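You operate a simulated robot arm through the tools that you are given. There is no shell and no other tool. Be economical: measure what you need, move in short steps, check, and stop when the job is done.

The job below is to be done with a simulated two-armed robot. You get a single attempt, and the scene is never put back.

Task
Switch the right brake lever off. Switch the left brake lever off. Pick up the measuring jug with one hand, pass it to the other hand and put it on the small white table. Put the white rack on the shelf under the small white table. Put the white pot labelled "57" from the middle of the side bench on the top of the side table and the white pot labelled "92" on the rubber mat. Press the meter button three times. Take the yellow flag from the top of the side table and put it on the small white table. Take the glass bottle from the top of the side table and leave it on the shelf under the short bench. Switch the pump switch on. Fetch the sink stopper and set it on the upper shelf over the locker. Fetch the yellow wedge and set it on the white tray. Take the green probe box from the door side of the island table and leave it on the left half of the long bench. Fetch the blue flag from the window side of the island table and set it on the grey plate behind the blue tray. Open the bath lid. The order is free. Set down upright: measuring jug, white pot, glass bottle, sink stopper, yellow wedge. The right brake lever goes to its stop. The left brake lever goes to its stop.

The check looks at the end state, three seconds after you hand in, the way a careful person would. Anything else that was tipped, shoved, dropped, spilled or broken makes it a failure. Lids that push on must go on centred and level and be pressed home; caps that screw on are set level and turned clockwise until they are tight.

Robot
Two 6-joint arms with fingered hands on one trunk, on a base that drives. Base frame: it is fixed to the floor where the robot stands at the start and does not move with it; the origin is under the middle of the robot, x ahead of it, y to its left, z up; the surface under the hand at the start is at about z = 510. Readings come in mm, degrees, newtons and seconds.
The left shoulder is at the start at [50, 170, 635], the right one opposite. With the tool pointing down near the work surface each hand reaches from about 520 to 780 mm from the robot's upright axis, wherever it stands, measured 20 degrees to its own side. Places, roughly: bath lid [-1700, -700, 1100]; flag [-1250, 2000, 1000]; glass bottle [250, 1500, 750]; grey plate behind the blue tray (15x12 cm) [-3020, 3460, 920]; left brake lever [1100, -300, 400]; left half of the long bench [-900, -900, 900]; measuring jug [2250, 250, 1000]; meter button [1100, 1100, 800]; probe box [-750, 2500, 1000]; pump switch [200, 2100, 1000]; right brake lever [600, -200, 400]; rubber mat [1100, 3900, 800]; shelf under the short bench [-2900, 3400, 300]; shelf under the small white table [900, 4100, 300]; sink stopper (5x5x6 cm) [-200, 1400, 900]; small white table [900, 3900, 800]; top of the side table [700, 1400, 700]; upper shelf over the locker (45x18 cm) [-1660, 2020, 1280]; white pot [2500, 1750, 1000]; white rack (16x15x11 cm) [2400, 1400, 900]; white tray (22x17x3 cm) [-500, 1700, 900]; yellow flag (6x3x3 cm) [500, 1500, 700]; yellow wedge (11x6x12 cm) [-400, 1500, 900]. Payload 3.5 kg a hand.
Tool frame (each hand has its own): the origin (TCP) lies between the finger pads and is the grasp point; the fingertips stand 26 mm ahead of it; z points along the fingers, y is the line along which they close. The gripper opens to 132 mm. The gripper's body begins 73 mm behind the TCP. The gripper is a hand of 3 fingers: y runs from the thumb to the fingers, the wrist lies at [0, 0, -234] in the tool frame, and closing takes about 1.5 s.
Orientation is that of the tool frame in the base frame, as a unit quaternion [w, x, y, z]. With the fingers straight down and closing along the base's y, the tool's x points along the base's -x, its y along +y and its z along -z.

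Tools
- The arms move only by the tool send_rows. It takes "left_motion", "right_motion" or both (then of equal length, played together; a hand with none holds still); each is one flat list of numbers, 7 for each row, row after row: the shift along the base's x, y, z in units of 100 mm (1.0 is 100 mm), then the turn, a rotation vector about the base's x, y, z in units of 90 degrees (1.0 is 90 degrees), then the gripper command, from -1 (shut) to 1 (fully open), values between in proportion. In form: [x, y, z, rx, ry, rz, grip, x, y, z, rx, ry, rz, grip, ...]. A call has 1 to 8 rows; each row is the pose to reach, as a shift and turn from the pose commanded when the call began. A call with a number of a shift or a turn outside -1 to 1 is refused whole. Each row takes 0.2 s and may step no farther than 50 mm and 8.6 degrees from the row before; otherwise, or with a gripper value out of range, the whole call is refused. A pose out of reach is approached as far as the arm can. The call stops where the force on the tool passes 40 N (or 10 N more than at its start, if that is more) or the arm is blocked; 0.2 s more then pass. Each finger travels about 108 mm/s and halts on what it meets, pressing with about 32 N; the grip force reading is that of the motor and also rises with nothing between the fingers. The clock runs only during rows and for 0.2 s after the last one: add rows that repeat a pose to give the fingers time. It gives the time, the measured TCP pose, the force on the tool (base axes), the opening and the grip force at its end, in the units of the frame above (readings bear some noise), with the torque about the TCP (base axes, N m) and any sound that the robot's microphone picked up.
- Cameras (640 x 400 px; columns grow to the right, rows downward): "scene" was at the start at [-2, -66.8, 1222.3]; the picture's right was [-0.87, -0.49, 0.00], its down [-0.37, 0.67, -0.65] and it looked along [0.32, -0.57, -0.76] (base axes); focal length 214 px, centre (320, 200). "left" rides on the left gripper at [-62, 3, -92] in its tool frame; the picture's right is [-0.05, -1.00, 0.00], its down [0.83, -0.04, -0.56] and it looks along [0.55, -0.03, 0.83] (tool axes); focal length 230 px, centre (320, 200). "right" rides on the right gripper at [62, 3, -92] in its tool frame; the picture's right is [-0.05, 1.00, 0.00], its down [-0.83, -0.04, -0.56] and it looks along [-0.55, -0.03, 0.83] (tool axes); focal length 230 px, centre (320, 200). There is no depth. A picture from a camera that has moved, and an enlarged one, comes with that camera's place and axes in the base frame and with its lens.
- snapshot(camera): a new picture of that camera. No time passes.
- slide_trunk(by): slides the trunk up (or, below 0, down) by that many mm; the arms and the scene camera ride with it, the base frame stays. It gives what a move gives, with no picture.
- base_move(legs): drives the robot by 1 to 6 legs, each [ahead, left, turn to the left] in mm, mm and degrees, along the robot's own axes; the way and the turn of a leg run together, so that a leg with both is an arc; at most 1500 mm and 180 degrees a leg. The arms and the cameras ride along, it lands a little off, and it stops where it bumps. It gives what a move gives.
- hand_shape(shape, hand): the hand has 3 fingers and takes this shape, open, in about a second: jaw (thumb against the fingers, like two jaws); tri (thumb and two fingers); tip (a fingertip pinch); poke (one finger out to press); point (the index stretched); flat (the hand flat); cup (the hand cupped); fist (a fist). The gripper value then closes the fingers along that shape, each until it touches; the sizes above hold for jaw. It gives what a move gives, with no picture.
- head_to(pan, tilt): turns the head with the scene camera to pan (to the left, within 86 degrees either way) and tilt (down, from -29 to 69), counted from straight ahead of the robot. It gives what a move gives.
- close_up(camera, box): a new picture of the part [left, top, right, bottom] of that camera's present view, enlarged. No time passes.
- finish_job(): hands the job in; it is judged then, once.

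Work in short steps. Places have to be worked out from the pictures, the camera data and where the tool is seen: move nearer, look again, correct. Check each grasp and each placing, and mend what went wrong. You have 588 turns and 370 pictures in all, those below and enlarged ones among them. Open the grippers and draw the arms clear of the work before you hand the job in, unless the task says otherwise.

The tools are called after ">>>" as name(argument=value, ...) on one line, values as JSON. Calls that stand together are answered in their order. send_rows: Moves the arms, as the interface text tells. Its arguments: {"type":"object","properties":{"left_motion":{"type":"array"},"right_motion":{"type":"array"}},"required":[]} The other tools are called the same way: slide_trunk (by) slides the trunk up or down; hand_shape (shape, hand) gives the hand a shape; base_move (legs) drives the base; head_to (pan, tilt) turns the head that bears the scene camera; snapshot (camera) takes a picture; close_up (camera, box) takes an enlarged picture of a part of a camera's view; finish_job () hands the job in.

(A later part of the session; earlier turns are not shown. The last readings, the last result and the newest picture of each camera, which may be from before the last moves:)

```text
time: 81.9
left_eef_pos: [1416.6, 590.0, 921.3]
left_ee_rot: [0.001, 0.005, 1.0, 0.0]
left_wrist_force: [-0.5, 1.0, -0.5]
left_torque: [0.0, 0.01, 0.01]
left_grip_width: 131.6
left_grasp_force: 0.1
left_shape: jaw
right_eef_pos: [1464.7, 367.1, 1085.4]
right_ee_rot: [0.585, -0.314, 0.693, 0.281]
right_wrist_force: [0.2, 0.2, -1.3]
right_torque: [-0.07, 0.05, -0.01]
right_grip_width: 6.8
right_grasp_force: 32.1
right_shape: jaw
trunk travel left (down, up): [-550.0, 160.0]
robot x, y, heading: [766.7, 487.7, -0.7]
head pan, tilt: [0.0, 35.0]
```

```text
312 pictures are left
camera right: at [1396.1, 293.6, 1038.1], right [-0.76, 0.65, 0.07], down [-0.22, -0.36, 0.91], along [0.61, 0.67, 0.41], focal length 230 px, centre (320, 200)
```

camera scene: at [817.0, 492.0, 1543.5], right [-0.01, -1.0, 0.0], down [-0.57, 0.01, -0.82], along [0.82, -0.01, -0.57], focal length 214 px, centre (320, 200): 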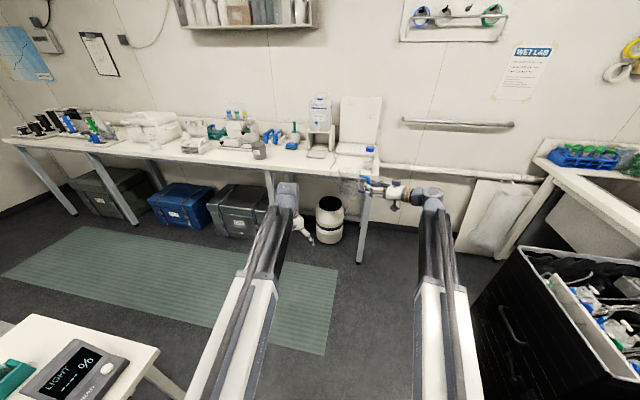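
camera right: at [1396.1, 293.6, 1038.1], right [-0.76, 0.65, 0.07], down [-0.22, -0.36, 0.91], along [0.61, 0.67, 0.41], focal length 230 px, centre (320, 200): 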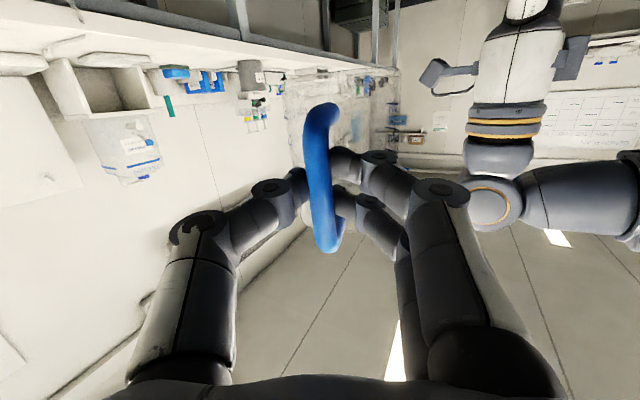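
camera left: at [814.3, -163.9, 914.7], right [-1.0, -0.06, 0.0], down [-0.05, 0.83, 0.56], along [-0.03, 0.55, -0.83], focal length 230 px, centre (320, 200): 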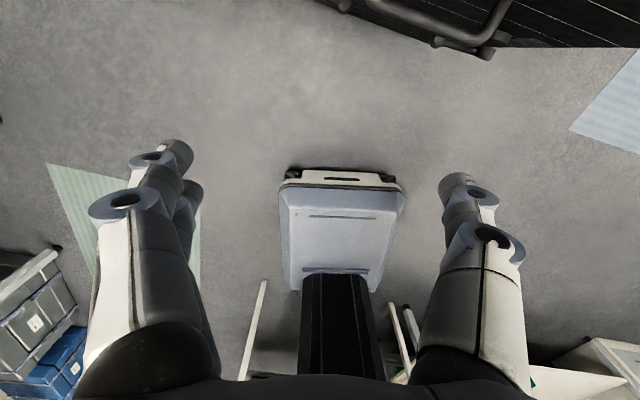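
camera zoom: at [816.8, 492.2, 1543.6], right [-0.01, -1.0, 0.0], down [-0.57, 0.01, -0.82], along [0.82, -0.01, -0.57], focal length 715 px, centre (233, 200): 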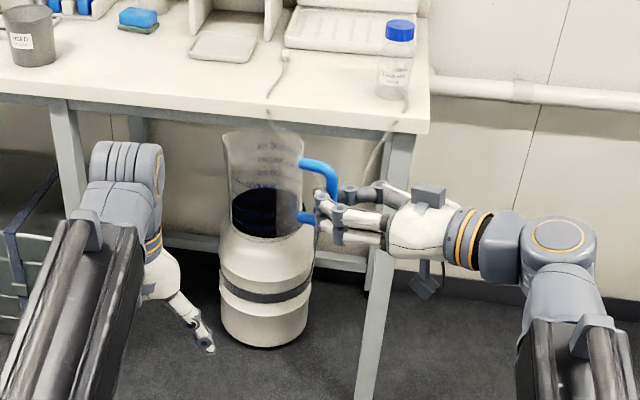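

Jug centre ≈(1505,446), z 1028–1144. I lower the jug 200 mm so the left hand can come from above, meanwhile raising and yawing the left hand 63° to clear the handle.

>>> send_rows(right_motion=[0, 0, -0.12, 0, 0, 0, -1, 0, 0, -0.25, 0, 0, 0, -1, 0, 0, -0.37, 0, 0, 0, -1, 0, 0, -0.5, 0, 0, 0, -1, 0, 0, -0.62, 0, 0, 0, -1, 0, 0, -0.75, 0, 0, 0, -1, 0, 0, -0.87, 0, 0, 0, -1, 0, 0, -1, 0, 0, 0, -1], left_motion=[0, 0.05, 0.1, 0, 0, 0.0875, 1, 0, 0.1, 0.2, 0, 0, 0.175, 1, 0, 0.1, 0.3, 0, 0, 0.2625, 1, 0, 0.1, 0.4, 0, 0, 0.35, 1, 0, 0.1, 0.5, 0, 0, 0.4375, 1, 0, 0.1, 0.6, 0, 0, 0.525, 1, 0, 0.1, 0.65, 0, 0, 0.6125, 1, 0, 0.1, 0.7, 0, 0, 0.7, 1])

>>> send_rows(right_motion=[0, 0, -0.12, 0, 0, 0, -1, 0, 0, -0.25, 0, 0, 0, -1, 0, 0, -0.37, 0, 0, 0, -1, 0, 0, -0.5, 0, 0, 0, -1, 0, 0, -0.62, 0, 0, 0, -1, 0, 0, -0.75, 0, 0, 0, -1, 0, 0, -0.87, 0, 0, 0, -1, 0, 0, -1, 0, 0, 0, -1])

>>> snapshot(camera="left")

>>> close_up(camera="scene", box=[250, 180, 442, 300])

```text
time: 83.7
left_eef_pos: [1417.1, 601.1, 991.2]
left_ee_rot: [0.0, -0.519, 0.855, 0.0]
left_wrist_force: [0.3, 0.1, 0.1]
left_torque: [-0.03, 0.05, 0.0]
left_grip_width: 131.8
left_grasp_force: 0.1
left_shape: jaw
right_eef_pos: [1466.2, 375.7, 1020.7]
right_ee_rot: [0.573, -0.309, 0.704, 0.284]
right_wrist_force: [-0.2, -0.6, -0.6]
right_torque: [-0.04, 0.04, -0.01]
right_grip_width: 6.5
right_grasp_force: 32.1
right_shape: jaw
right hand out of reach, approached as far as the arm can: row 4, 5, 6, 7, 8
trunk travel left (down, up): [-550.0, 160.0]
robot x, y, heading: [768.1, 490.3, -0.6]
head pan, tilt: [0.0, 35.0]
```

```text
time: 85.5
left_eef_pos: [1417.0, 601.4, 992.7]
left_ee_rot: [0.001, -0.518, 0.855, 0.001]
left_wrist_force: [-0.9, 0.5, 0.3]
left_torque: [0.01, -0.01, 0.01]
left_grip_width: 131.9
left_grasp_force: 0.2
left_shape: jaw
right_eef_pos: [1477.3, 389.7, 991.9]
right_ee_rot: [0.561, -0.303, 0.716, 0.285]
right_wrist_force: [0.2, -0.1, -1.3]
right_torque: [-0.03, 0.04, -0.02]
right_grip_width: 6.2
right_grasp_force: 32.0
right_shape: jaw
right hand out of reach, approached as far as the arm can: row 1, 2, 3, 4, 5, 6, 7, 8
trunk travel left (down, up): [-550.0, 160.0]
robot x, y, heading: [767.0, 493.4, -0.6]
head pan, tilt: [0.0, 35.0]
```

```text
311 pictures are left
camera left: at [1444.2, 656.2, 1084.6], right [0.91, -0.42, 0.0], down [-0.35, -0.76, 0.56], along [-0.23, -0.5, -0.83], focal length 230 px, centre (320, 200)
```

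left: 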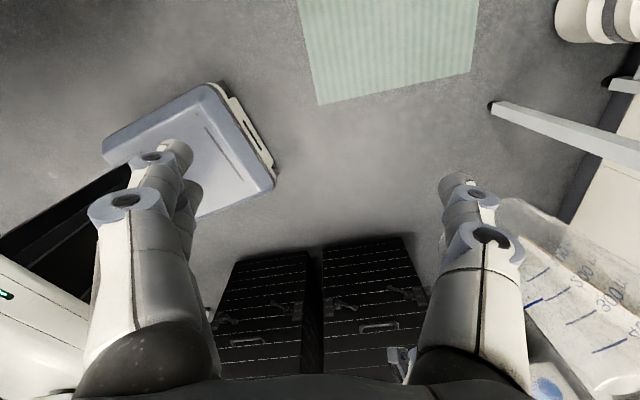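

```text
3.33 times, centred on (346, 240) of scene
camera zoom: at [817.0, 492.2, 1543.6], right [-0.01, -1.0, 0.0], down [-0.57, 0.01, -0.82], along [0.82, -0.01, -0.57], focal length 715 px, centre (233, 67)
```

zoom: 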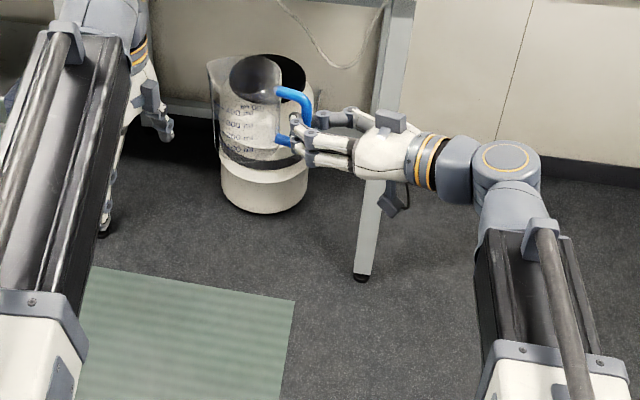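

Right hand's limit keeps the jug at z≈935–1051, centre ≈(1516,461). I'll bring the left hand in from the left side, tilted 45°, closing along x. First the pre-grasp pose.

>>> send_rows(left_motion=[0, 0.1, 0.2, -0.0613, 0.0147, 0.0355, 1, 0, 0.1, 0.4, -0.1227, 0.0295, 0.0711, 1, 0, 0.1, 0.6, -0.184, 0.0442, 0.1066, 1, 0.2, 0.1, 0.8, -0.2454, 0.0589, 0.1422, 1, 0.4, 0, 0.96, -0.3067, 0.0736, 0.1777, 1, 0.6, -0.1, 0.96, -0.368, 0.0884, 0.2132, 1, 0.8, -0.3, 0.96, -0.4294, 0.1031, 0.2488, 1, 0.99, -0.4, 0.96, -0.4907, 0.1178, 0.2843, 1])

>>> snapshot(camera="left")

>>> snapshot(camera="scene")

```text
time: 87.3
left_eef_pos: [1493.9, 626.3, 1014.7]
left_ee_rot: [-0.255, -0.614, 0.691, -0.285]
left_wrist_force: [-0.5, 0.3, -0.2]
left_torque: [0.0, -0.04, 0.02]
left_grip_width: 131.9
left_grasp_force: 0.1
left_shape: jaw
left hand out of reach, approached as far as the arm can: row 5, 6, 7, 8
right_eef_pos: [1477.3, 389.2, 992.2]
right_ee_rot: [0.561, -0.303, 0.716, 0.285]
right_wrist_force: [-0.6, 0.4, -0.7]
right_torque: [-0.05, 0.01, 0.03]
right_grip_width: 6.3
right_grasp_force: 32.4
right_shape: jaw
trunk travel left (down, up): [-550.0, 160.0]
robot x, y, heading: [766.4, 487.3, -0.6]
head pan, tilt: [0.0, 35.0]
```

```text
309 pictures are left
camera left: at [1499.0, 734.5, 1037.6], right [1.0, -0.05, 0.04], down [-0.05, -0.2, 0.98], along [-0.04, -0.98, -0.2], focal length 230 px, centre (320, 200)
```

left: 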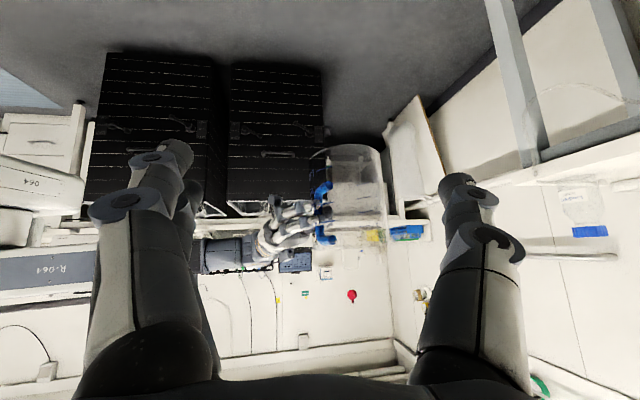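

```text
308 pictures are left
camera scene: at [817.0, 492.2, 1543.6], right [-0.01, -1.0, 0.0], down [-0.57, 0.01, -0.82], along [0.82, -0.01, -0.57], focal length 214 px, centre (320, 200)
```

scene: 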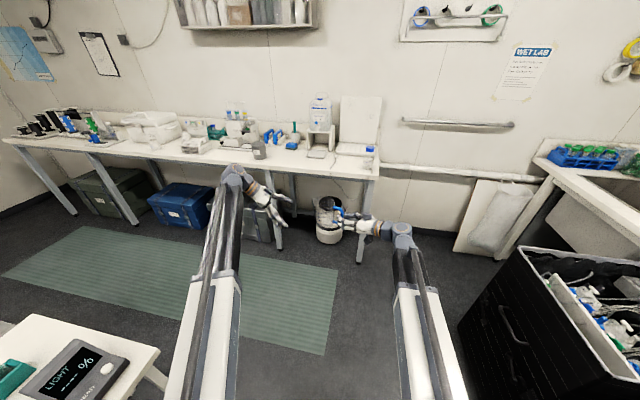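

Tool tilt is right. The left arm is near its reach limit, so I bring the jug 50 mm closer with the right hand.

>>> send_rows(right_motion=[-0.17, 0, 0, 0, 0, 0, -1, -0.34, 0, 0, 0, 0, 0, -1, -0.5, 0, 0, 0, 0, 0, -1], left_motion=[-0.1, 0, 0, 0, 0, 0, 1, -0.15, 0, 0, 0, 0, 0, 1, -0.2, 0, 0, 0, 0, 0, 1])

>>> snapshot(camera="left")

```text
time: 88.1
left_eef_pos: [1471.2, 627.6, 1013.9]
left_ee_rot: [-0.254, -0.614, 0.691, -0.284]
left_wrist_force: [-0.2, -0.6, -0.1]
left_torque: [0.05, 0.01, 0.02]
left_grip_width: 131.6
left_grasp_force: 0.1
left_shape: jaw
right_eef_pos: [1425.6, 388.2, 992.6]
right_ee_rot: [0.558, -0.301, 0.719, 0.285]
right_wrist_force: [-0.5, 0.2, -0.8]
right_torque: [-0.03, 0.02, -0.05]
right_grip_width: 6.3
right_grasp_force: 31.7
right_shape: jaw
trunk travel left (down, up): [-550.0, 160.0]
robot x, y, heading: [768.6, 493.1, -0.6]
head pan, tilt: [0.0, 35.0]
```

```text
307 pictures are left
camera left: at [1478.1, 735.3, 1037.0], right [1.0, -0.05, 0.04], down [-0.05, -0.2, 0.98], along [-0.04, -0.98, -0.2], focal length 230 px, centre (320, 200)
```

left: 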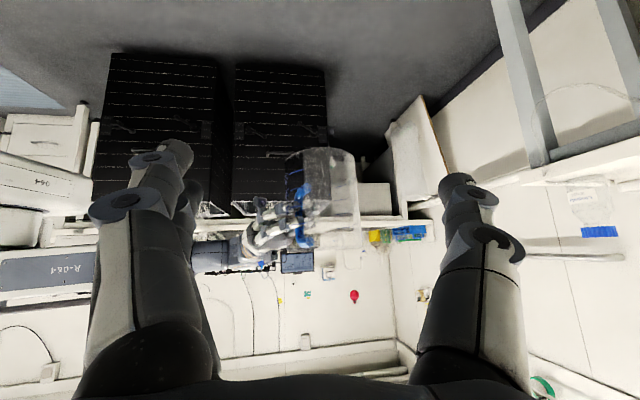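

Jug is centred at x≈1470, matching the hand. Approach along -y.

>>> send_rows(left_motion=[0, -0.2, 0, 0, 0, 0, 1, 0, -0.4, 0, 0, 0, 0, 1, 0, -0.6, 0, 0, 0, 0, 1, 0, -0.8, 0, 0, 0, 0, 1, 0, -1, 0, 0, 0, 0, 1])

>>> snapshot(camera="left")

>>> close_up(camera="scene", box=[230, 180, 422, 300])

```text
time: 89.3
left_eef_pos: [1474.2, 556.0, 984.8]
left_ee_rot: [-0.25, -0.599, 0.702, -0.292]
left_wrist_force: [-0.8, 0.8, 0.5]
left_torque: [0.05, 0.01, -0.02]
left_grip_width: 131.5
left_grasp_force: 0.0
left_shape: jaw
left hand out of reach, approached as far as the arm can: row 1, 2, 3, 4, 5
right_eef_pos: [1427.9, 388.5, 990.9]
right_ee_rot: [0.558, -0.302, 0.718, 0.286]
right_wrist_force: [0.2, -0.4, 0.2]
right_torque: [-0.05, 0.0, 0.03]
right_grip_width: 6.4
right_grasp_force: 32.0
right_shape: jaw
trunk travel left (down, up): [-550.0, 160.0]
robot x, y, heading: [767.4, 492.7, -0.4]
head pan, tilt: [0.0, 35.0]
```

```text
306 pictures are left
camera left: at [1482.8, 664.1, 1006.6], right [0.99, -0.08, 0.07], down [-0.09, -0.19, 0.98], along [-0.06, -0.98, -0.19], focal length 230 px, centre (320, 200)
```

left: 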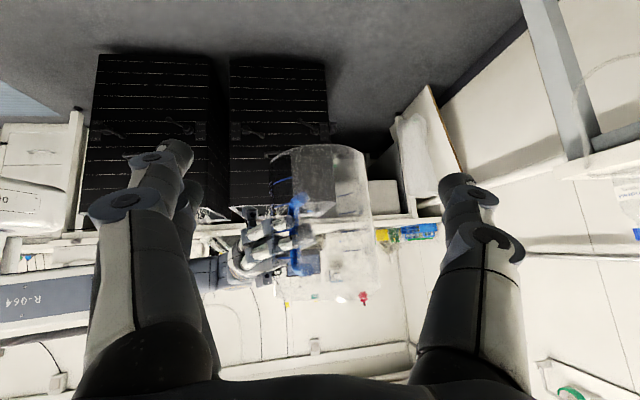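

```text
3.33 times, centred on (326, 240) of scene
camera zoom: at [816.9, 491.9, 1543.6], right [-0.01, -1.0, 0.0], down [-0.57, 0.01, -0.82], along [0.82, -0.01, -0.57], focal length 715 px, centre (300, 67)
```

zoom: 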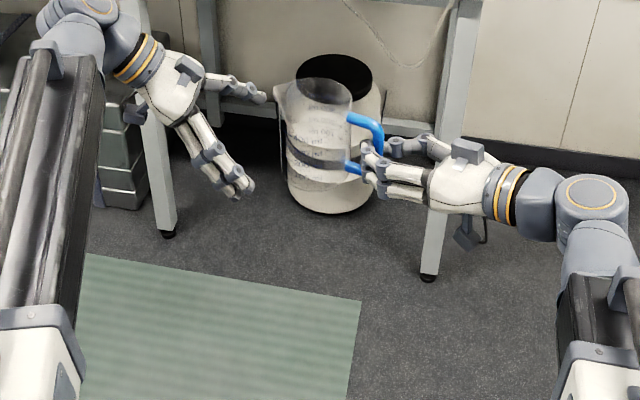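

Reach is better with the left tool nearly horizontal (wrist lower). Rotate 35° more in place, then approach.

>>> send_rows(left_motion=[0, 0.1, 0, -0.078, 0, 0, 1, 0, 0.2, 0, -0.156, 0, 0, 1, 0, 0.2, 0, -0.234, 0, 0, 1, 0, 0.2, 0, -0.312, 0, 0, 1, 0, 0.2, 0, -0.39, 0, 0, 1])

>>> snapshot(camera="left")

```text
time: 90.5
left_eef_pos: [1475.5, 577.1, 984.2]
left_ee_rot: [-0.428, -0.509, 0.573, -0.48]
left_wrist_force: [0.0, 0.0, -0.2]
left_torque: [0.0, -0.02, 0.02]
left_grip_width: 132.1
left_grasp_force: 0.2
left_shape: jaw
right_eef_pos: [1425.4, 388.5, 991.8]
right_ee_rot: [0.558, -0.301, 0.718, 0.285]
right_wrist_force: [-0.5, -0.2, -1.4]
right_torque: [-0.04, 0.04, -0.02]
right_grip_width: 6.3
right_grasp_force: 32.0
right_shape: jaw
trunk travel left (down, up): [-550.0, 160.0]
robot x, y, heading: [769.4, 489.6, -0.8]
head pan, tilt: [0.0, 35.0]
```

```text
304 pictures are left
camera left: at [1480.2, 678.3, 939.6], right [1.0, -0.01, 0.06], down [-0.05, 0.4, 0.91], along [-0.04, -0.92, 0.4], focal length 230 px, centre (320, 200)
```

left: 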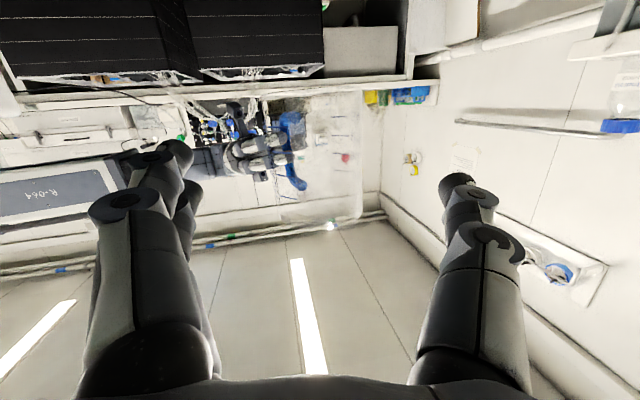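

>>> send_rows(left_motion=[-0.04, -0.2, 0.05, 0, 0, 0, 1, -0.04, -0.4, 0.05, 0, 0, 0, 1, -0.04, -0.6, 0.05, 0, 0, 0, 1, -0.04, -0.75, 0.05, 0, 0, 0, 1])

>>> snapshot(camera="left")

>>> close_up(camera="scene", box=[230, 180, 422, 300])

```text
time: 91.5
left_eef_pos: [1471.2, 501.4, 988.3]
left_ee_rot: [-0.428, -0.509, 0.573, -0.479]
left_wrist_force: [-0.3, -0.1, 0.1]
left_torque: [-0.01, 0.03, 0.02]
left_grip_width: 131.9
left_grasp_force: 0.1
left_shape: jaw
right_eef_pos: [1427.1, 388.2, 992.3]
right_ee_rot: [0.558, -0.302, 0.718, 0.285]
right_wrist_force: [-0.6, 0.6, -0.6]
right_torque: [-0.06, 0.03, 0.0]
right_grip_width: 6.0
right_grasp_force: 32.0
right_shape: jaw
trunk travel left (down, up): [-550.0, 160.0]
robot x, y, heading: [767.0, 491.6, -0.7]
head pan, tilt: [0.0, 35.0]
```

```text
303 pictures are left
camera left: at [1476.4, 602.6, 944.4], right [1.0, -0.01, 0.06], down [-0.05, 0.4, 0.91], along [-0.04, -0.92, 0.4], focal length 230 px, centre (320, 200)
```

left: 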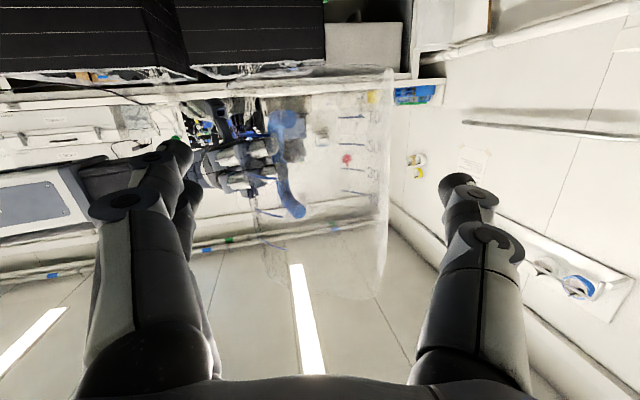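

```text
3.33 times, centred on (326, 240) of scene
camera zoom: at [816.9, 492.1, 1543.6], right [-0.01, -1.0, 0.0], down [-0.57, 0.01, -0.82], along [0.82, -0.01, -0.57], focal length 715 px, centre (300, 67)
```

zoom: 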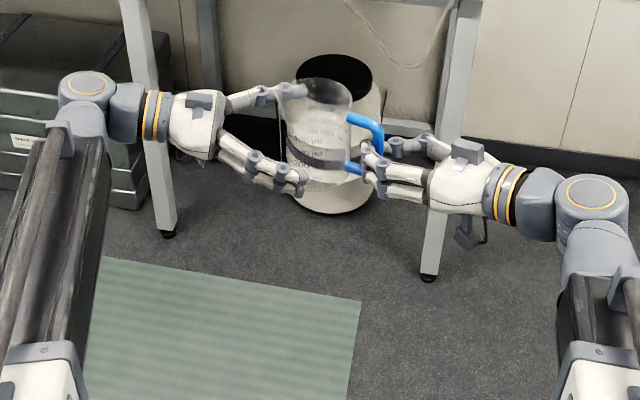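

>>> send_rows(left_motion=[0, -0.15, 0, 0, 0, 0, 1, 0, -0.28, 0, 0, 0, 0, 1, 0, -0.28, 0, 0, 0, 0, 0.5, 0, -0.28, 0, 0, 0, 0, 0, 0, -0.28, 0, 0, 0, 0, -0.4, 0, -0.28, 0, 0, 0, 0, -1, 0, -0.28, 0, 0, 0, 0, -1])

>>> close_up(camera="scene", box=[262, 195, 390, 275])

```text
time: 93.1
left_eef_pos: [1470.5, 475.7, 988.0]
left_ee_rot: [-0.428, -0.509, 0.574, -0.479]
left_wrist_force: [0.9, -1.6, -0.6]
left_torque: [0.0, 0.03, 0.12]
left_grip_width: 80.4
left_grasp_force: 32.1
left_shape: jaw
right_eef_pos: [1425.8, 388.0, 991.6]
right_ee_rot: [0.558, -0.301, 0.719, 0.285]
right_wrist_force: [-1.2, 1.5, -1.0]
right_torque: [-0.04, -0.02, 0.02]
right_grip_width: 6.3
right_grasp_force: 32.8
right_shape: jaw
trunk travel left (down, up): [-550.0, 160.0]
robot x, y, heading: [768.1, 491.7, -0.7]
head pan, tilt: [0.0, 35.0]
```

```text
5.00 times, centred on (326, 235) of scene
camera zoom: at [816.9, 492.2, 1543.6], right [-0.01, -1.0, 0.0], down [-0.57, 0.01, -0.82], along [0.82, -0.01, -0.57], focal length 1072 px, centre (290, 25)
```

zoom: 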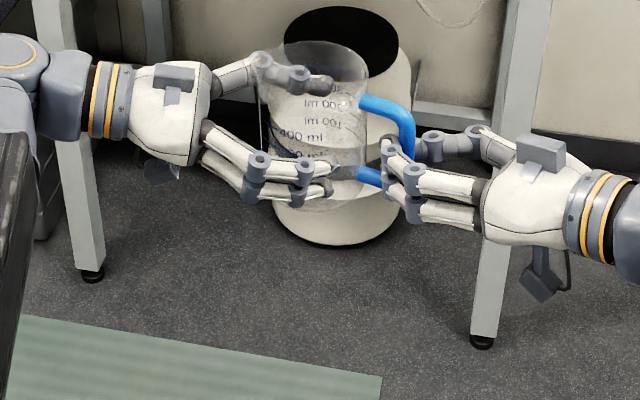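

Left holds the body firmly (80 mm). Release with the right and withdraw it.

>>> send_rows(right_motion=[0, 0, 0, 0, 0, 0, -0.4, 0, 0, 0, 0, 0, 0, -0.2, 0, 0, 0, 0, 0, 0, -0.2, -0.1, -0.17, 0, 0, 0, 0, -0.2, -0.2, -0.35, 0, 0, 0, 0, -0.2, -0.35, -0.6, 0, 0, 0, 0, -0.2, -0.5, -0.85, 0, 0, 0, 0, 0])

>>> close_up(camera="scene", box=[246, 190, 438, 310])

```text
time: 94.7
left_eef_pos: [1471.4, 474.3, 987.3]
left_ee_rot: [-0.429, -0.508, 0.574, -0.478]
left_wrist_force: [-0.4, -1.0, 0.1]
left_torque: [0.02, -0.02, 0.02]
left_grip_width: 80.3
left_grasp_force: 32.4
left_shape: jaw
right_eef_pos: [1380.5, 305.3, 1010.0]
right_ee_rot: [0.556, -0.3, 0.72, 0.286]
right_wrist_force: [-0.3, 0.3, 1.2]
right_torque: [0.01, -0.01, 0.0]
right_grip_width: 65.3
right_grasp_force: 0.1
right_shape: jaw
right hand out of reach, approached as far as the arm can: row 4, 5, 6, 7
trunk travel left (down, up): [-550.0, 160.0]
robot x, y, heading: [769.1, 490.4, -0.5]
head pan, tilt: [0.0, 35.0]
```

```text
3.33 times, centred on (342, 250) of scene
camera zoom: at [816.9, 492.0, 1543.6], right [-0.01, -1.0, 0.0], down [-0.57, 0.01, -0.82], along [0.82, -0.01, -0.57], focal length 715 px, centre (247, 33)
```

zoom: 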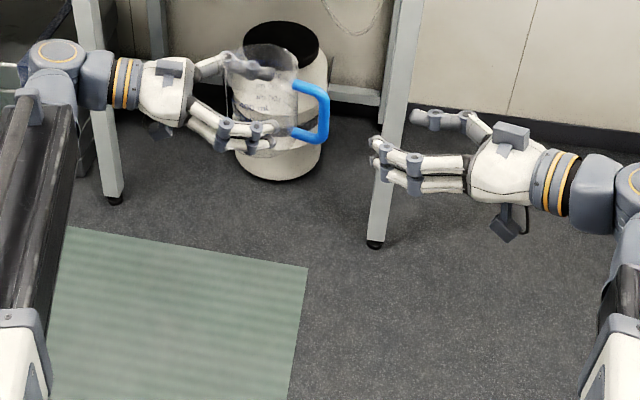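

Handover succeeded. Raise the trunk and travel: ahead, turn to face +y, strafe right into the corridor.

>>> slide_trunk(by=150)

>>> base_move(legs=[[450, -50, 0.5], [0, 0, 90], [0, -330, 0]])

>>> head_to(pan=0, tilt=25)

>>> snapshot(camera="scene")

```text
time: 96.4
left_eef_pos: [1470.2, 475.0, 1137.0]
left_ee_rot: [-0.427, -0.509, 0.574, -0.479]
left_wrist_force: [-0.4, -0.6, -0.8]
left_torque: [0.04, -0.03, -0.04]
left_grip_width: 80.2
left_grasp_force: 32.0
left_shape: jaw
right_eef_pos: [1380.6, 307.0, 1158.8]
right_ee_rot: [0.556, -0.3, 0.72, 0.286]
right_wrist_force: [-0.2, 0.2, 0.0]
right_torque: [0.02, 0.03, 0.02]
right_grip_width: 65.3
right_grasp_force: 0.0
right_shape: jaw
trunk travel left (down, up): [-700.0, 10.0]
robot x, y, heading: [765.9, 489.5, -0.5]
head pan, tilt: [0.0, 35.0]
```

```text
time: 104.7
left_eef_pos: [1554.9, 1142.4, 1138.4]
left_ee_rot: [-0.038, 0.766, -0.044, 0.64]
left_wrist_force: [0.6, -0.1, -0.9]
left_torque: [0.0, -0.01, -0.01]
left_grip_width: 80.2
left_grasp_force: 32.2
left_shape: jaw
right_eef_pos: [1724.2, 1054.3, 1159.0]
right_ee_rot: [-0.187, 0.723, -0.293, -0.597]
right_wrist_force: [0.4, -0.4, -0.1]
right_torque: [0.0, -0.01, 0.0]
right_grip_width: 65.3
right_grasp_force: 0.1
right_shape: jaw
trunk travel left (down, up): [-700.0, 10.0]
robot x, y, heading: [1542.9, 442.7, 90.0]
head pan, tilt: [0.0, 35.0]
```

```text
time: 105.4
left_eef_pos: [1554.1, 1142.4, 1136.8]
left_ee_rot: [-0.039, 0.765, -0.042, 0.641]
left_wrist_force: [0.0, -0.4, -0.6]
left_torque: [0.03, 0.03, 0.02]
left_grip_width: 79.9
left_grasp_force: 31.9
left_shape: jaw
right_eef_pos: [1723.3, 1054.3, 1157.9]
right_ee_rot: [-0.189, 0.723, -0.295, -0.596]
right_wrist_force: [-0.2, -0.4, -0.5]
right_torque: [0.01, 0.0, 0.0]
right_grip_width: 65.2
right_grasp_force: 0.0
right_shape: jaw
trunk travel left (down, up): [-700.0, 10.0]
robot x, y, heading: [1542.8, 442.0, 89.9]
head pan, tilt: [0.0, 25.0]
```

```text
299 pictures are left
camera scene: at [1544.0, 493.1, 1709.3], right [1.0, 0.0, 0.0], down [0.0, -0.42, -0.91], along [0.0, 0.91, -0.42], focal length 214 px, centre (320, 200)
```

scene: 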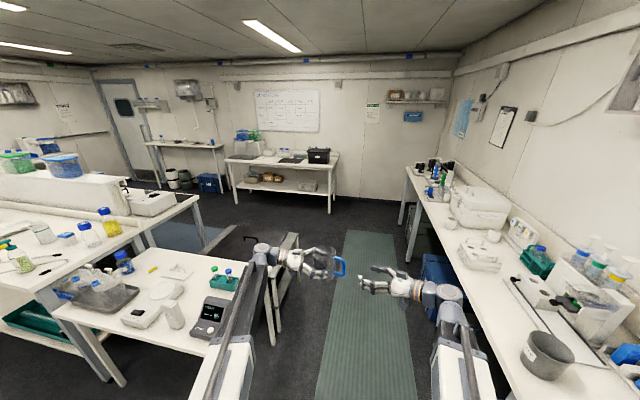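

>>> close_up(camera="scene", box=[400, 160, 640, 310])

>>> close_up(camera="scene", box=[210, 130, 350, 220])

>>> close_up(camera="scene", box=[0, 200, 320, 400])

```text
2.67 times, centred on (520, 235) of scene
camera zoom: at [1544.0, 493.1, 1709.3], right [1.0, 0.0, 0.0], down [0.0, -0.42, -0.91], along [0.0, 0.91, -0.42], focal length 572 px, centre (-213, 107)
```

zoom: 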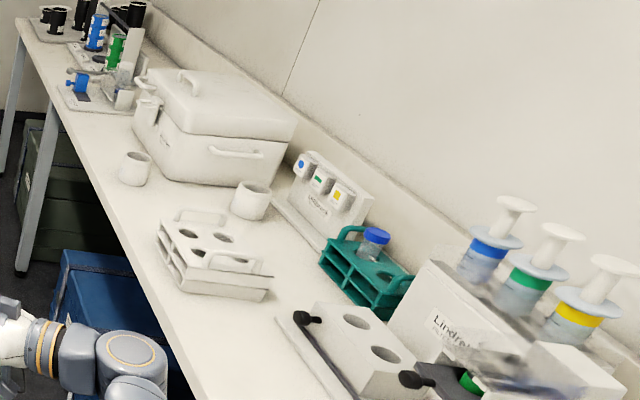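

```text
4.44 times, centred on (280, 175) of scene
camera zoom: at [1544.0, 493.1, 1709.3], right [1.0, 0.0, 0.0], down [0.0, -0.42, -0.91], along [0.0, 0.91, -0.42], focal length 953 px, centre (498, 311)
```

zoom: 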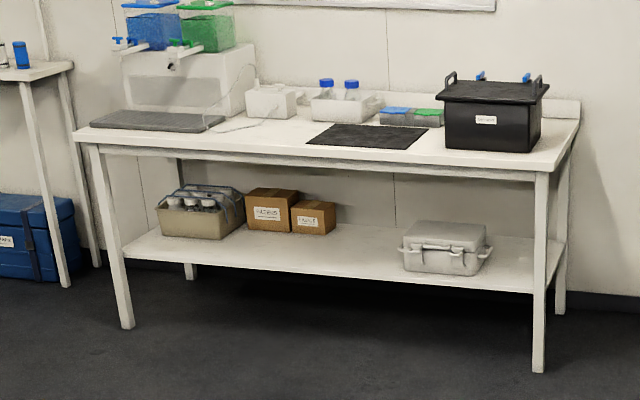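

```text
2.00 times, centred on (160, 300) of scene
camera zoom: at [1544.0, 493.1, 1709.3], right [1.0, 0.0, 0.0], down [0.0, -0.42, -0.91], along [0.0, 0.91, -0.42], focal length 429 px, centre (640, 0)
```

zoom: 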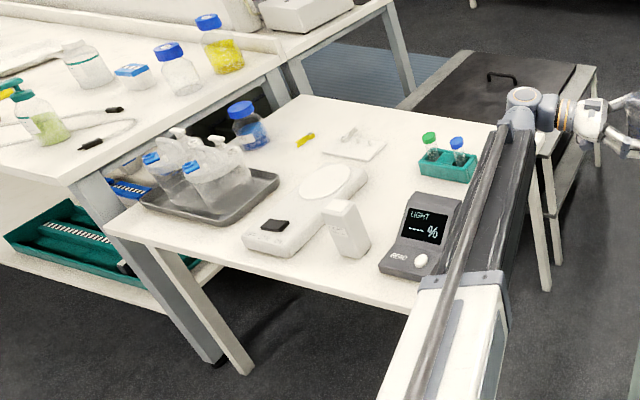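

The small white table is at the far wall. Drive up the corridor and look again from nearer.

>>> base_move(legs=[[0, -130, 0], [1100, 0, 0], [1000, 0, 0]])

>>> head_to(pan=25, tilt=35)

>>> snapshot(camera="scene")

```text
time: 116.7
left_eef_pos: [1672.3, 3238.0, 1137.2]
left_ee_rot: [-0.045, 0.766, -0.035, 0.64]
left_wrist_force: [0.2, -0.4, -2.0]
left_torque: [0.02, -0.01, -0.02]
left_grip_width: 79.7
left_grasp_force: 31.7
left_shape: jaw
right_eef_pos: [1841.6, 3153.7, 1158.4]
right_ee_rot: [-0.182, 0.725, -0.288, -0.598]
right_wrist_force: [0.1, 0.4, 0.2]
right_torque: [0.0, 0.0, -0.01]
right_grip_width: 65.4
right_grasp_force: 0.1
right_shape: jaw
trunk travel left (down, up): [-700.0, 10.0]
robot x, y, heading: [1672.2, 2534.7, 91.0]
head pan, tilt: [0.0, 25.0]
```

```text
time: 117.6
left_eef_pos: [1672.4, 3238.1, 1137.4]
left_ee_rot: [-0.045, 0.766, -0.036, 0.64]
left_wrist_force: [0.9, -0.4, -0.5]
left_torque: [-0.01, -0.01, 0.01]
left_grip_width: 80.1
left_grasp_force: 31.7
left_shape: jaw
right_eef_pos: [1842.7, 3152.7, 1158.8]
right_ee_rot: [-0.183, 0.725, -0.287, -0.599]
right_wrist_force: [0.0, -0.8, 0.0]
right_torque: [0.0, 0.0, -0.03]
right_grip_width: 65.4
right_grasp_force: 0.0
right_shape: jaw
trunk travel left (down, up): [-700.0, 10.0]
robot x, y, heading: [1672.1, 2536.2, 90.9]
head pan, tilt: [25.0, 35.0]
```

```text
295 pictures are left
camera scene: at [1635.7, 2576.0, 1693.6], right [0.9, 0.44, 0.0], down [0.25, -0.52, -0.82], along [-0.36, 0.74, -0.57], focal length 214 px, centre (320, 200)
```

scene: 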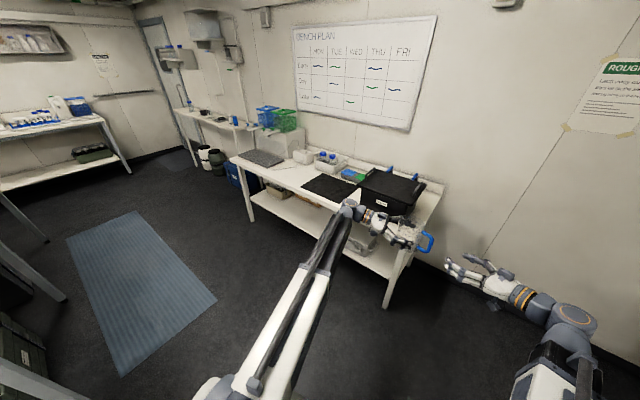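

Table front edge runs from (-83,4011) to (1672,3534), i.e. face it at heading ≈75°. I aim to put the jug at ≈(740,3890).

>>> base_move(legs=[[0, 0, -16.1], [0, 1279, 0], [250, 0, 0]])

>>> head_to(pan=0, tilt=45)

>>> snapshot(camera="scene")

```text
time: 126.4
left_eef_pos: [691.8, 3785.9, 1137.2]
left_ee_rot: [0.046, 0.754, -0.143, 0.64]
left_wrist_force: [0.2, -0.3, -1.3]
left_torque: [0.0, 0.01, -0.03]
left_grip_width: 80.1
left_grasp_force: 31.8
left_shape: jaw
right_eef_pos: [831.0, 3656.9, 1158.8]
right_ee_rot: [-0.265, 0.677, -0.387, -0.566]
right_wrist_force: [-0.3, 0.0, -0.1]
right_torque: [0.0, 0.01, 0.03]
right_grip_width: 65.2
right_grasp_force: 0.0
right_shape: jaw
trunk travel left (down, up): [-700.0, 10.0]
robot x, y, heading: [493.4, 3111.2, 74.5]
head pan, tilt: [25.0, 35.0]
```

```text
time: 127.3
left_eef_pos: [690.9, 3784.7, 1137.8]
left_ee_rot: [0.045, 0.753, -0.143, 0.64]
left_wrist_force: [-0.4, -0.6, -1.2]
left_torque: [0.01, 0.06, 0.0]
left_grip_width: 79.9
left_grasp_force: 31.5
left_shape: jaw
right_eef_pos: [831.8, 3655.4, 1158.6]
right_ee_rot: [-0.266, 0.677, -0.388, -0.566]
right_wrist_force: [-0.1, 0.7, -0.2]
right_torque: [0.01, 0.02, 0.0]
right_grip_width: 65.3
right_grasp_force: 0.0
right_shape: jaw
trunk travel left (down, up): [-700.0, 10.0]
robot x, y, heading: [497.0, 3110.4, 74.8]
head pan, tilt: [0.0, 45.0]
```

```text
294 pictures are left
camera scene: at [508.1, 3150.6, 1678.8], right [0.96, -0.26, 0.0], down [-0.19, -0.68, -0.71], along [0.19, 0.68, -0.71], focal length 214 px, centre (320, 200)
```

scene: 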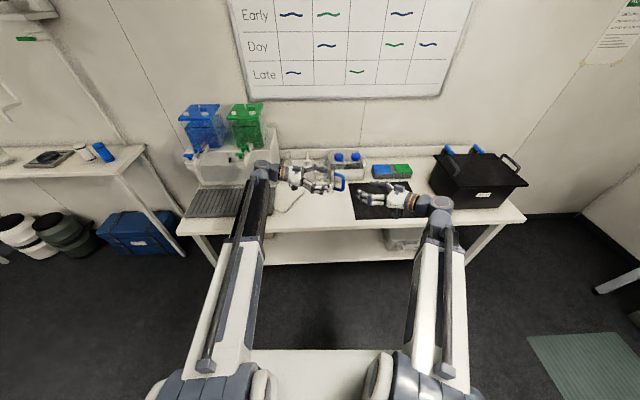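

>>> base_move(legs=[[110, 0, 0]])

>>> close_up(camera="scene", box=[180, 120, 452, 290])

>>> snapshot(camera="left")

```text
time: 128.5
left_eef_pos: [723.1, 3891.1, 1136.8]
left_ee_rot: [0.046, 0.753, -0.142, 0.641]
left_wrist_force: [0.6, 0.1, -1.0]
left_torque: [0.0, 0.01, -0.04]
left_grip_width: 79.8
left_grasp_force: 31.8
left_shape: jaw
right_eef_pos: [862.4, 3762.5, 1157.2]
right_ee_rot: [-0.266, 0.677, -0.389, -0.566]
right_wrist_force: [-0.1, 0.2, -0.2]
right_torque: [0.02, -0.02, 0.03]
right_grip_width: 65.3
right_grasp_force: 0.0
right_shape: jaw
trunk travel left (down, up): [-700.0, 10.0]
robot x, y, heading: [528.4, 3213.8, 74.9]
head pan, tilt: [0.0, 45.0]
```

```text
2.35 times, centred on (316, 205) of scene
camera zoom: at [537.9, 3258.8, 1678.6], right [0.96, -0.27, 0.0], down [-0.19, -0.68, -0.71], along [0.19, 0.68, -0.71], focal length 505 px, centre (329, 188)
```

zoom: 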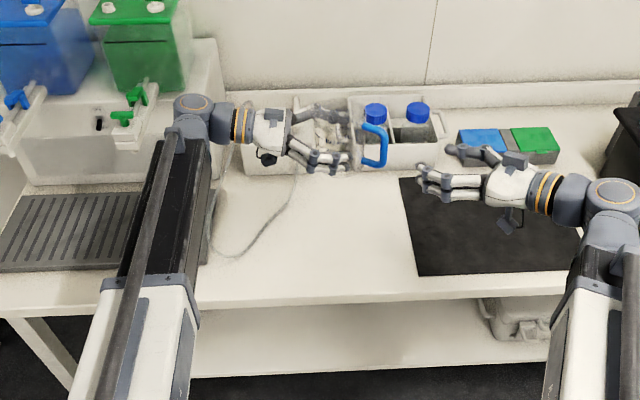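

```text
292 pictures are left
camera left: at [626.2, 3921.0, 1092.4], right [0.27, 0.96, 0.06], down [-0.4, 0.05, 0.91], along [0.88, -0.27, 0.4], focal length 230 px, centre (320, 200)
```

left: 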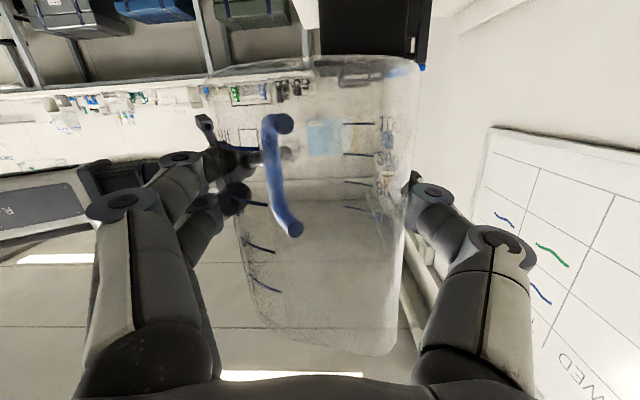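

Lowering now would bring the wrist camera down onto the table before the jug's base. I yaw the left hand to point toward the table (camera will hang off the front edge), extending forward, and move the right hand aside.

>>> send_rows(left_motion=[0.03, 0.12, 0, 0, 0, 0.095, -1, 0.06, 0.24, 0, 0, 0, 0.19, -1, 0.09, 0.36, 0, 0, 0, 0.285, -1, 0.12, 0.48, 0, 0, 0, 0.38, -1, 0.15, 0.6, 0, 0, 0, 0.475, -1, 0.18, 0.72, 0, 0, 0, 0.57, -1, 0.21, 0.84, 0, 0, 0, 0.665, -1, 0.25, 0.96, 0, 0, 0, 0.76, -1], right_motion=[0.12, -0.03, 0, 0, 0, 0, 0, 0.24, -0.06, 0, 0, 0, 0, 0, 0.36, -0.09, 0, 0, 0, 0, 0, 0.48, -0.12, 0, 0, 0, 0, 0, 0.6, -0.16, 0, 0, 0, 0, 0, 0.72, -0.19, 0, 0, 0, 0, 0, 0.84, -0.22, 0, 0, 0, 0, 0, 0.96, -0.26, 0, 0, 0, 0, 0])

>>> snapshot(camera="scene")

```text
time: 130.3
left_eef_pos: [744.9, 3982.8, 1108.7]
left_ee_rot: [-0.331, 0.693, 0.299, 0.567]
left_wrist_force: [-0.7, -0.4, -1.3]
left_torque: [0.0, 0.07, 0.04]
left_grip_width: 79.4
left_grasp_force: 32.3
left_shape: jaw
left hand out of reach, approached as far as the arm can: row 3, 4, 5, 6, 7, 8
right_eef_pos: [956.2, 3736.6, 1172.3]
right_ee_rot: [-0.263, 0.676, -0.393, -0.565]
right_wrist_force: [0.1, 0.0, -0.4]
right_torque: [0.04, 0.0, 0.0]
right_grip_width: 65.5
right_grasp_force: 0.1
right_shape: jaw
right hand out of reach, approached as far as the arm can: row 4, 5, 6, 7, 8
trunk travel left (down, up): [-700.0, 10.0]
robot x, y, heading: [525.4, 3218.6, 74.8]
head pan, tilt: [0.0, 45.0]
```

```text
291 pictures are left
camera scene: at [537.8, 3256.7, 1678.7], right [0.96, -0.27, 0.0], down [-0.19, -0.68, -0.71], along [0.19, 0.68, -0.71], focal length 214 px, centre (320, 200)
```

scene: 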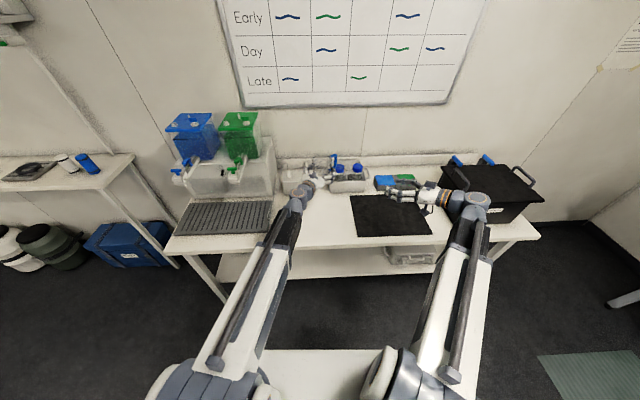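

The hand now points into the table with the jug upright. Back up ~158 mm so the jug is ~75 mm inside the edge, then lower most of the way and look.

>>> base_move(legs=[[-158, 0, 0]])

>>> slide_trunk(by=-200)

>>> snapshot(camera="scene")

>>> snapshot(camera="left")

```text
time: 131.7
left_eef_pos: [705.0, 3828.9, 1108.3]
left_ee_rot: [-0.33, 0.693, 0.297, 0.568]
left_wrist_force: [0.0, -1.0, -0.4]
left_torque: [-0.04, 0.03, -0.02]
left_grip_width: 79.8
left_grasp_force: 31.9
left_shape: jaw
right_eef_pos: [915.4, 3583.0, 1173.5]
right_ee_rot: [-0.264, 0.676, -0.394, -0.565]
right_wrist_force: [0.1, -0.3, 0.1]
right_torque: [0.0, -0.03, -0.01]
right_grip_width: 65.3
right_grasp_force: 0.2
right_shape: jaw
trunk travel left (down, up): [-700.0, 10.0]
robot x, y, heading: [482.9, 3064.5, 74.2]
head pan, tilt: [0.0, 45.0]
```

```text
time: 133.9
left_eef_pos: [705.3, 3830.0, 907.2]
left_ee_rot: [-0.328, 0.694, 0.296, 0.568]
left_wrist_force: [-0.1, 0.2, -1.0]
left_torque: [-0.01, -0.01, -0.02]
left_grip_width: 79.9
left_grasp_force: 31.7
left_shape: jaw
right_eef_pos: [915.0, 3583.3, 972.2]
right_ee_rot: [-0.263, 0.676, -0.394, -0.565]
right_wrist_force: [0.2, -0.5, 0.3]
right_torque: [-0.04, 0.01, -0.03]
right_grip_width: 65.5
right_grasp_force: 0.0
right_shape: jaw
trunk travel left (down, up): [-500.0, 210.0]
robot x, y, heading: [484.7, 3065.0, 74.2]
head pan, tilt: [0.0, 45.0]
```

```text
290 pictures are left
camera scene: at [495.5, 3105.4, 1478.8], right [0.96, -0.27, 0.0], down [-0.19, -0.68, -0.71], along [0.19, 0.68, -0.71], focal length 214 px, centre (320, 200)
```

scene: 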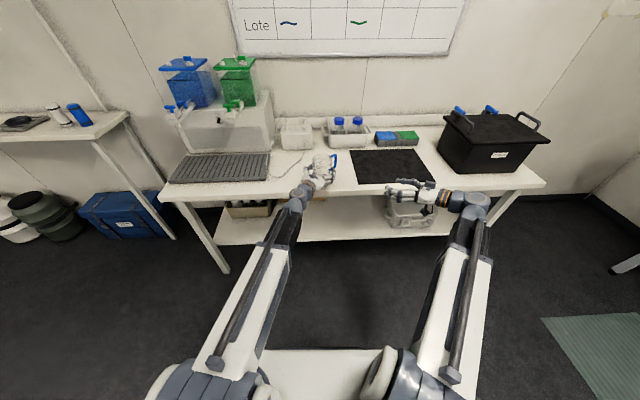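

```text
289 pictures are left
camera left: at [643.2, 3751.9, 860.0], right [-0.79, 0.6, 0.07], down [-0.21, -0.38, 0.9], along [0.57, 0.7, 0.43], focal length 230 px, centre (320, 200)
```

left: 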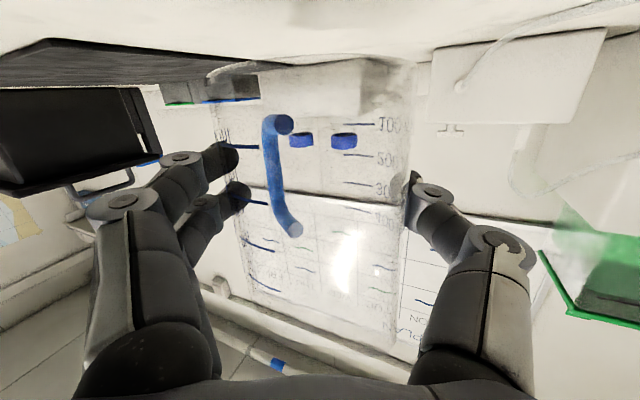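

>>> close_up(camera="scene", box=[264, 130, 392, 210])

```text
5.00 times, centred on (328, 170) of scene
camera zoom: at [495.5, 3105.4, 1478.8], right [0.96, -0.27, 0.0], down [-0.19, -0.68, -0.71], along [0.19, 0.68, -0.71], focal length 1072 px, centre (280, 350)
```

zoom: 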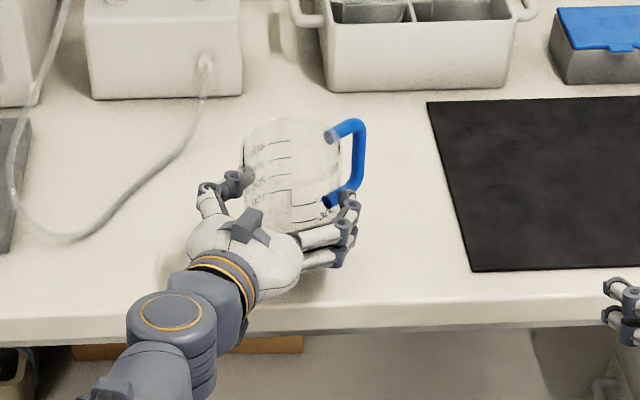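

The table edge is ~40 mm deeper than assumed; drive ahead 40 and lower until contact.

>>> base_move(legs=[[40, 0, 0]])

>>> slide_trunk(by=-36)

>>> close_up(camera="scene", box=[264, 130, 392, 210])

```text
time: 134.8
left_eef_pos: [716.2, 3868.7, 906.8]
left_ee_rot: [-0.328, 0.695, 0.296, 0.568]
left_wrist_force: [-0.1, -0.1, -0.4]
left_torque: [-0.04, 0.02, 0.01]
left_grip_width: 79.9
left_grasp_force: 32.3
left_shape: jaw
right_eef_pos: [926.1, 3622.4, 972.1]
right_ee_rot: [-0.263, 0.676, -0.393, -0.565]
right_wrist_force: [0.9, -0.1, 1.1]
right_torque: [0.0, -0.03, -0.01]
right_grip_width: 65.5
right_grasp_force: 0.0
right_shape: jaw
trunk travel left (down, up): [-500.0, 210.0]
robot x, y, heading: [495.6, 3107.9, 74.4]
head pan, tilt: [0.0, 45.0]
```

```text
time: 135.6
left_eef_pos: [717.2, 3868.3, 874.7]
left_ee_rot: [-0.329, 0.693, 0.296, 0.569]
left_wrist_force: [1.9, 2.6, 10.6]
left_torque: [-0.18, -0.26, 0.07]
left_grip_width: 79.5
left_grasp_force: 31.8
left_shape: jaw
right_eef_pos: [926.6, 3622.4, 935.7]
right_ee_rot: [-0.263, 0.676, -0.394, -0.565]
right_wrist_force: [-0.2, -0.2, -0.1]
right_torque: [0.01, 0.0, 0.0]
right_grip_width: 65.4
right_grasp_force: 0.1
right_shape: jaw
trunk travel left (down, up): [-464.0, 246.0]
robot x, y, heading: [495.2, 3106.3, 74.4]
head pan, tilt: [0.0, 45.0]
```

```text
5.00 times, centred on (328, 170) of scene
camera zoom: at [506.1, 3143.2, 1443.0], right [0.96, -0.27, 0.0], down [-0.19, -0.68, -0.71], along [0.19, 0.68, -0.71], focal length 1072 px, centre (280, 350)
```

zoom: 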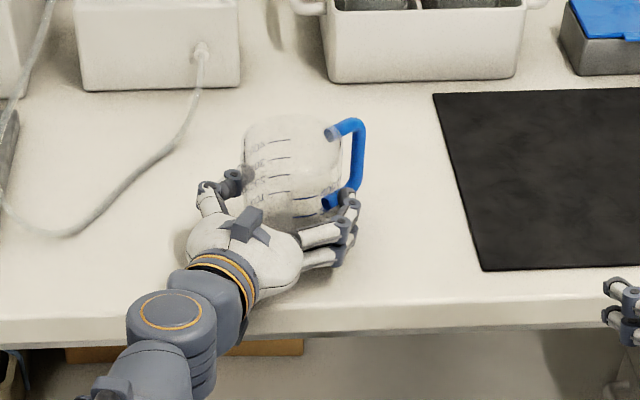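

Contact (10.6 N). Ease up 3 mm and release gently.

>>> slide_trunk(by=3)

>>> send_rows(left_motion=[0, 0, 0, 0, 0, 0, 0.25, 0, 0, 0, 0, 0, 0, 0.4, 0, 0, 0, 0, 0, 0, 0.7, 0, 0, 0, 0, 0, 0, 1, 0, 0, 0, 0, 0, 0, 1])

>>> close_up(camera="scene", box=[264, 130, 392, 210])

>>> snapshot(camera="left")

```text
time: 136.1
left_eef_pos: [717.1, 3867.8, 875.3]
left_ee_rot: [-0.329, 0.694, 0.296, 0.568]
left_wrist_force: [0.8, 0.2, 3.1]
left_torque: [-0.15, -0.07, 0.03]
left_grip_width: 79.7
left_grasp_force: 32.1
left_shape: jaw
right_eef_pos: [927.1, 3621.8, 939.3]
right_ee_rot: [-0.264, 0.676, -0.394, -0.565]
right_wrist_force: [0.8, 0.3, 0.6]
right_torque: [-0.01, 0.03, 0.01]
right_grip_width: 65.5
right_grasp_force: 0.0
right_shape: jaw
trunk travel left (down, up): [-467.0, 243.0]
robot x, y, heading: [491.8, 3101.8, 74.3]
head pan, tilt: [0.0, 45.0]
```

```text
time: 137.3
left_eef_pos: [717.1, 3867.4, 874.6]
left_ee_rot: [-0.329, 0.694, 0.296, 0.568]
left_wrist_force: [0.1, -0.3, -0.1]
left_torque: [-0.05, -0.03, 0.0]
left_grip_width: 131.9
left_grasp_force: 0.1
left_shape: jaw
right_eef_pos: [925.3, 3621.2, 939.4]
right_ee_rot: [-0.264, 0.676, -0.394, -0.564]
right_wrist_force: [-1.4, 1.6, 0.1]
right_torque: [-0.01, -0.01, -0.01]
right_grip_width: 65.5
right_grasp_force: 0.1
right_shape: jaw
trunk travel left (down, up): [-467.0, 243.0]
robot x, y, heading: [494.4, 3102.2, 74.4]
head pan, tilt: [0.0, 45.0]
```

```text
5.00 times, centred on (328, 170) of scene
camera zoom: at [506.3, 3143.8, 1445.7], right [0.96, -0.27, 0.0], down [-0.19, -0.68, -0.71], along [0.19, 0.68, -0.71], focal length 1072 px, centre (280, 350)
```

zoom: 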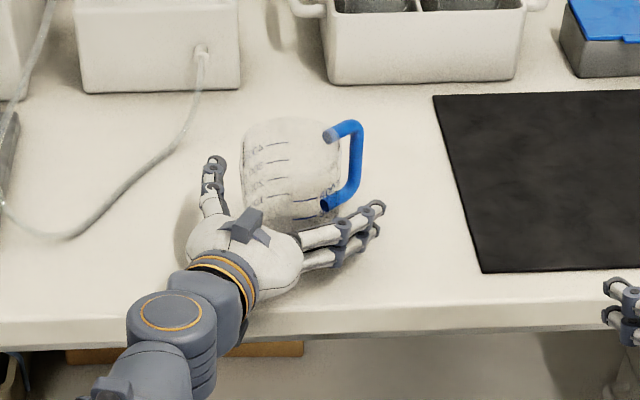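

```text
285 pictures are left
camera left: at [654.4, 3790.3, 826.9], right [-0.79, 0.61, 0.07], down [-0.21, -0.38, 0.9], along [0.57, 0.7, 0.43], focal length 230 px, centre (320, 200)
```

left: 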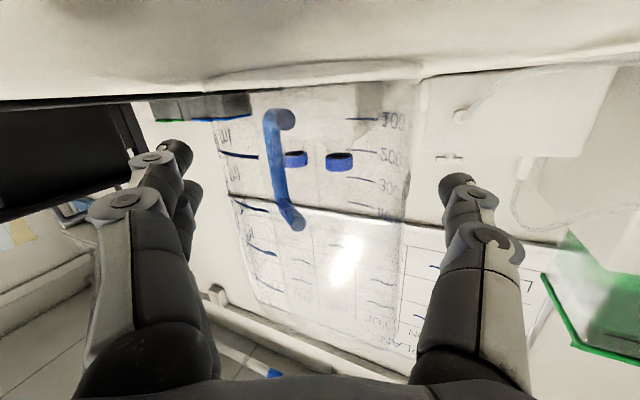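

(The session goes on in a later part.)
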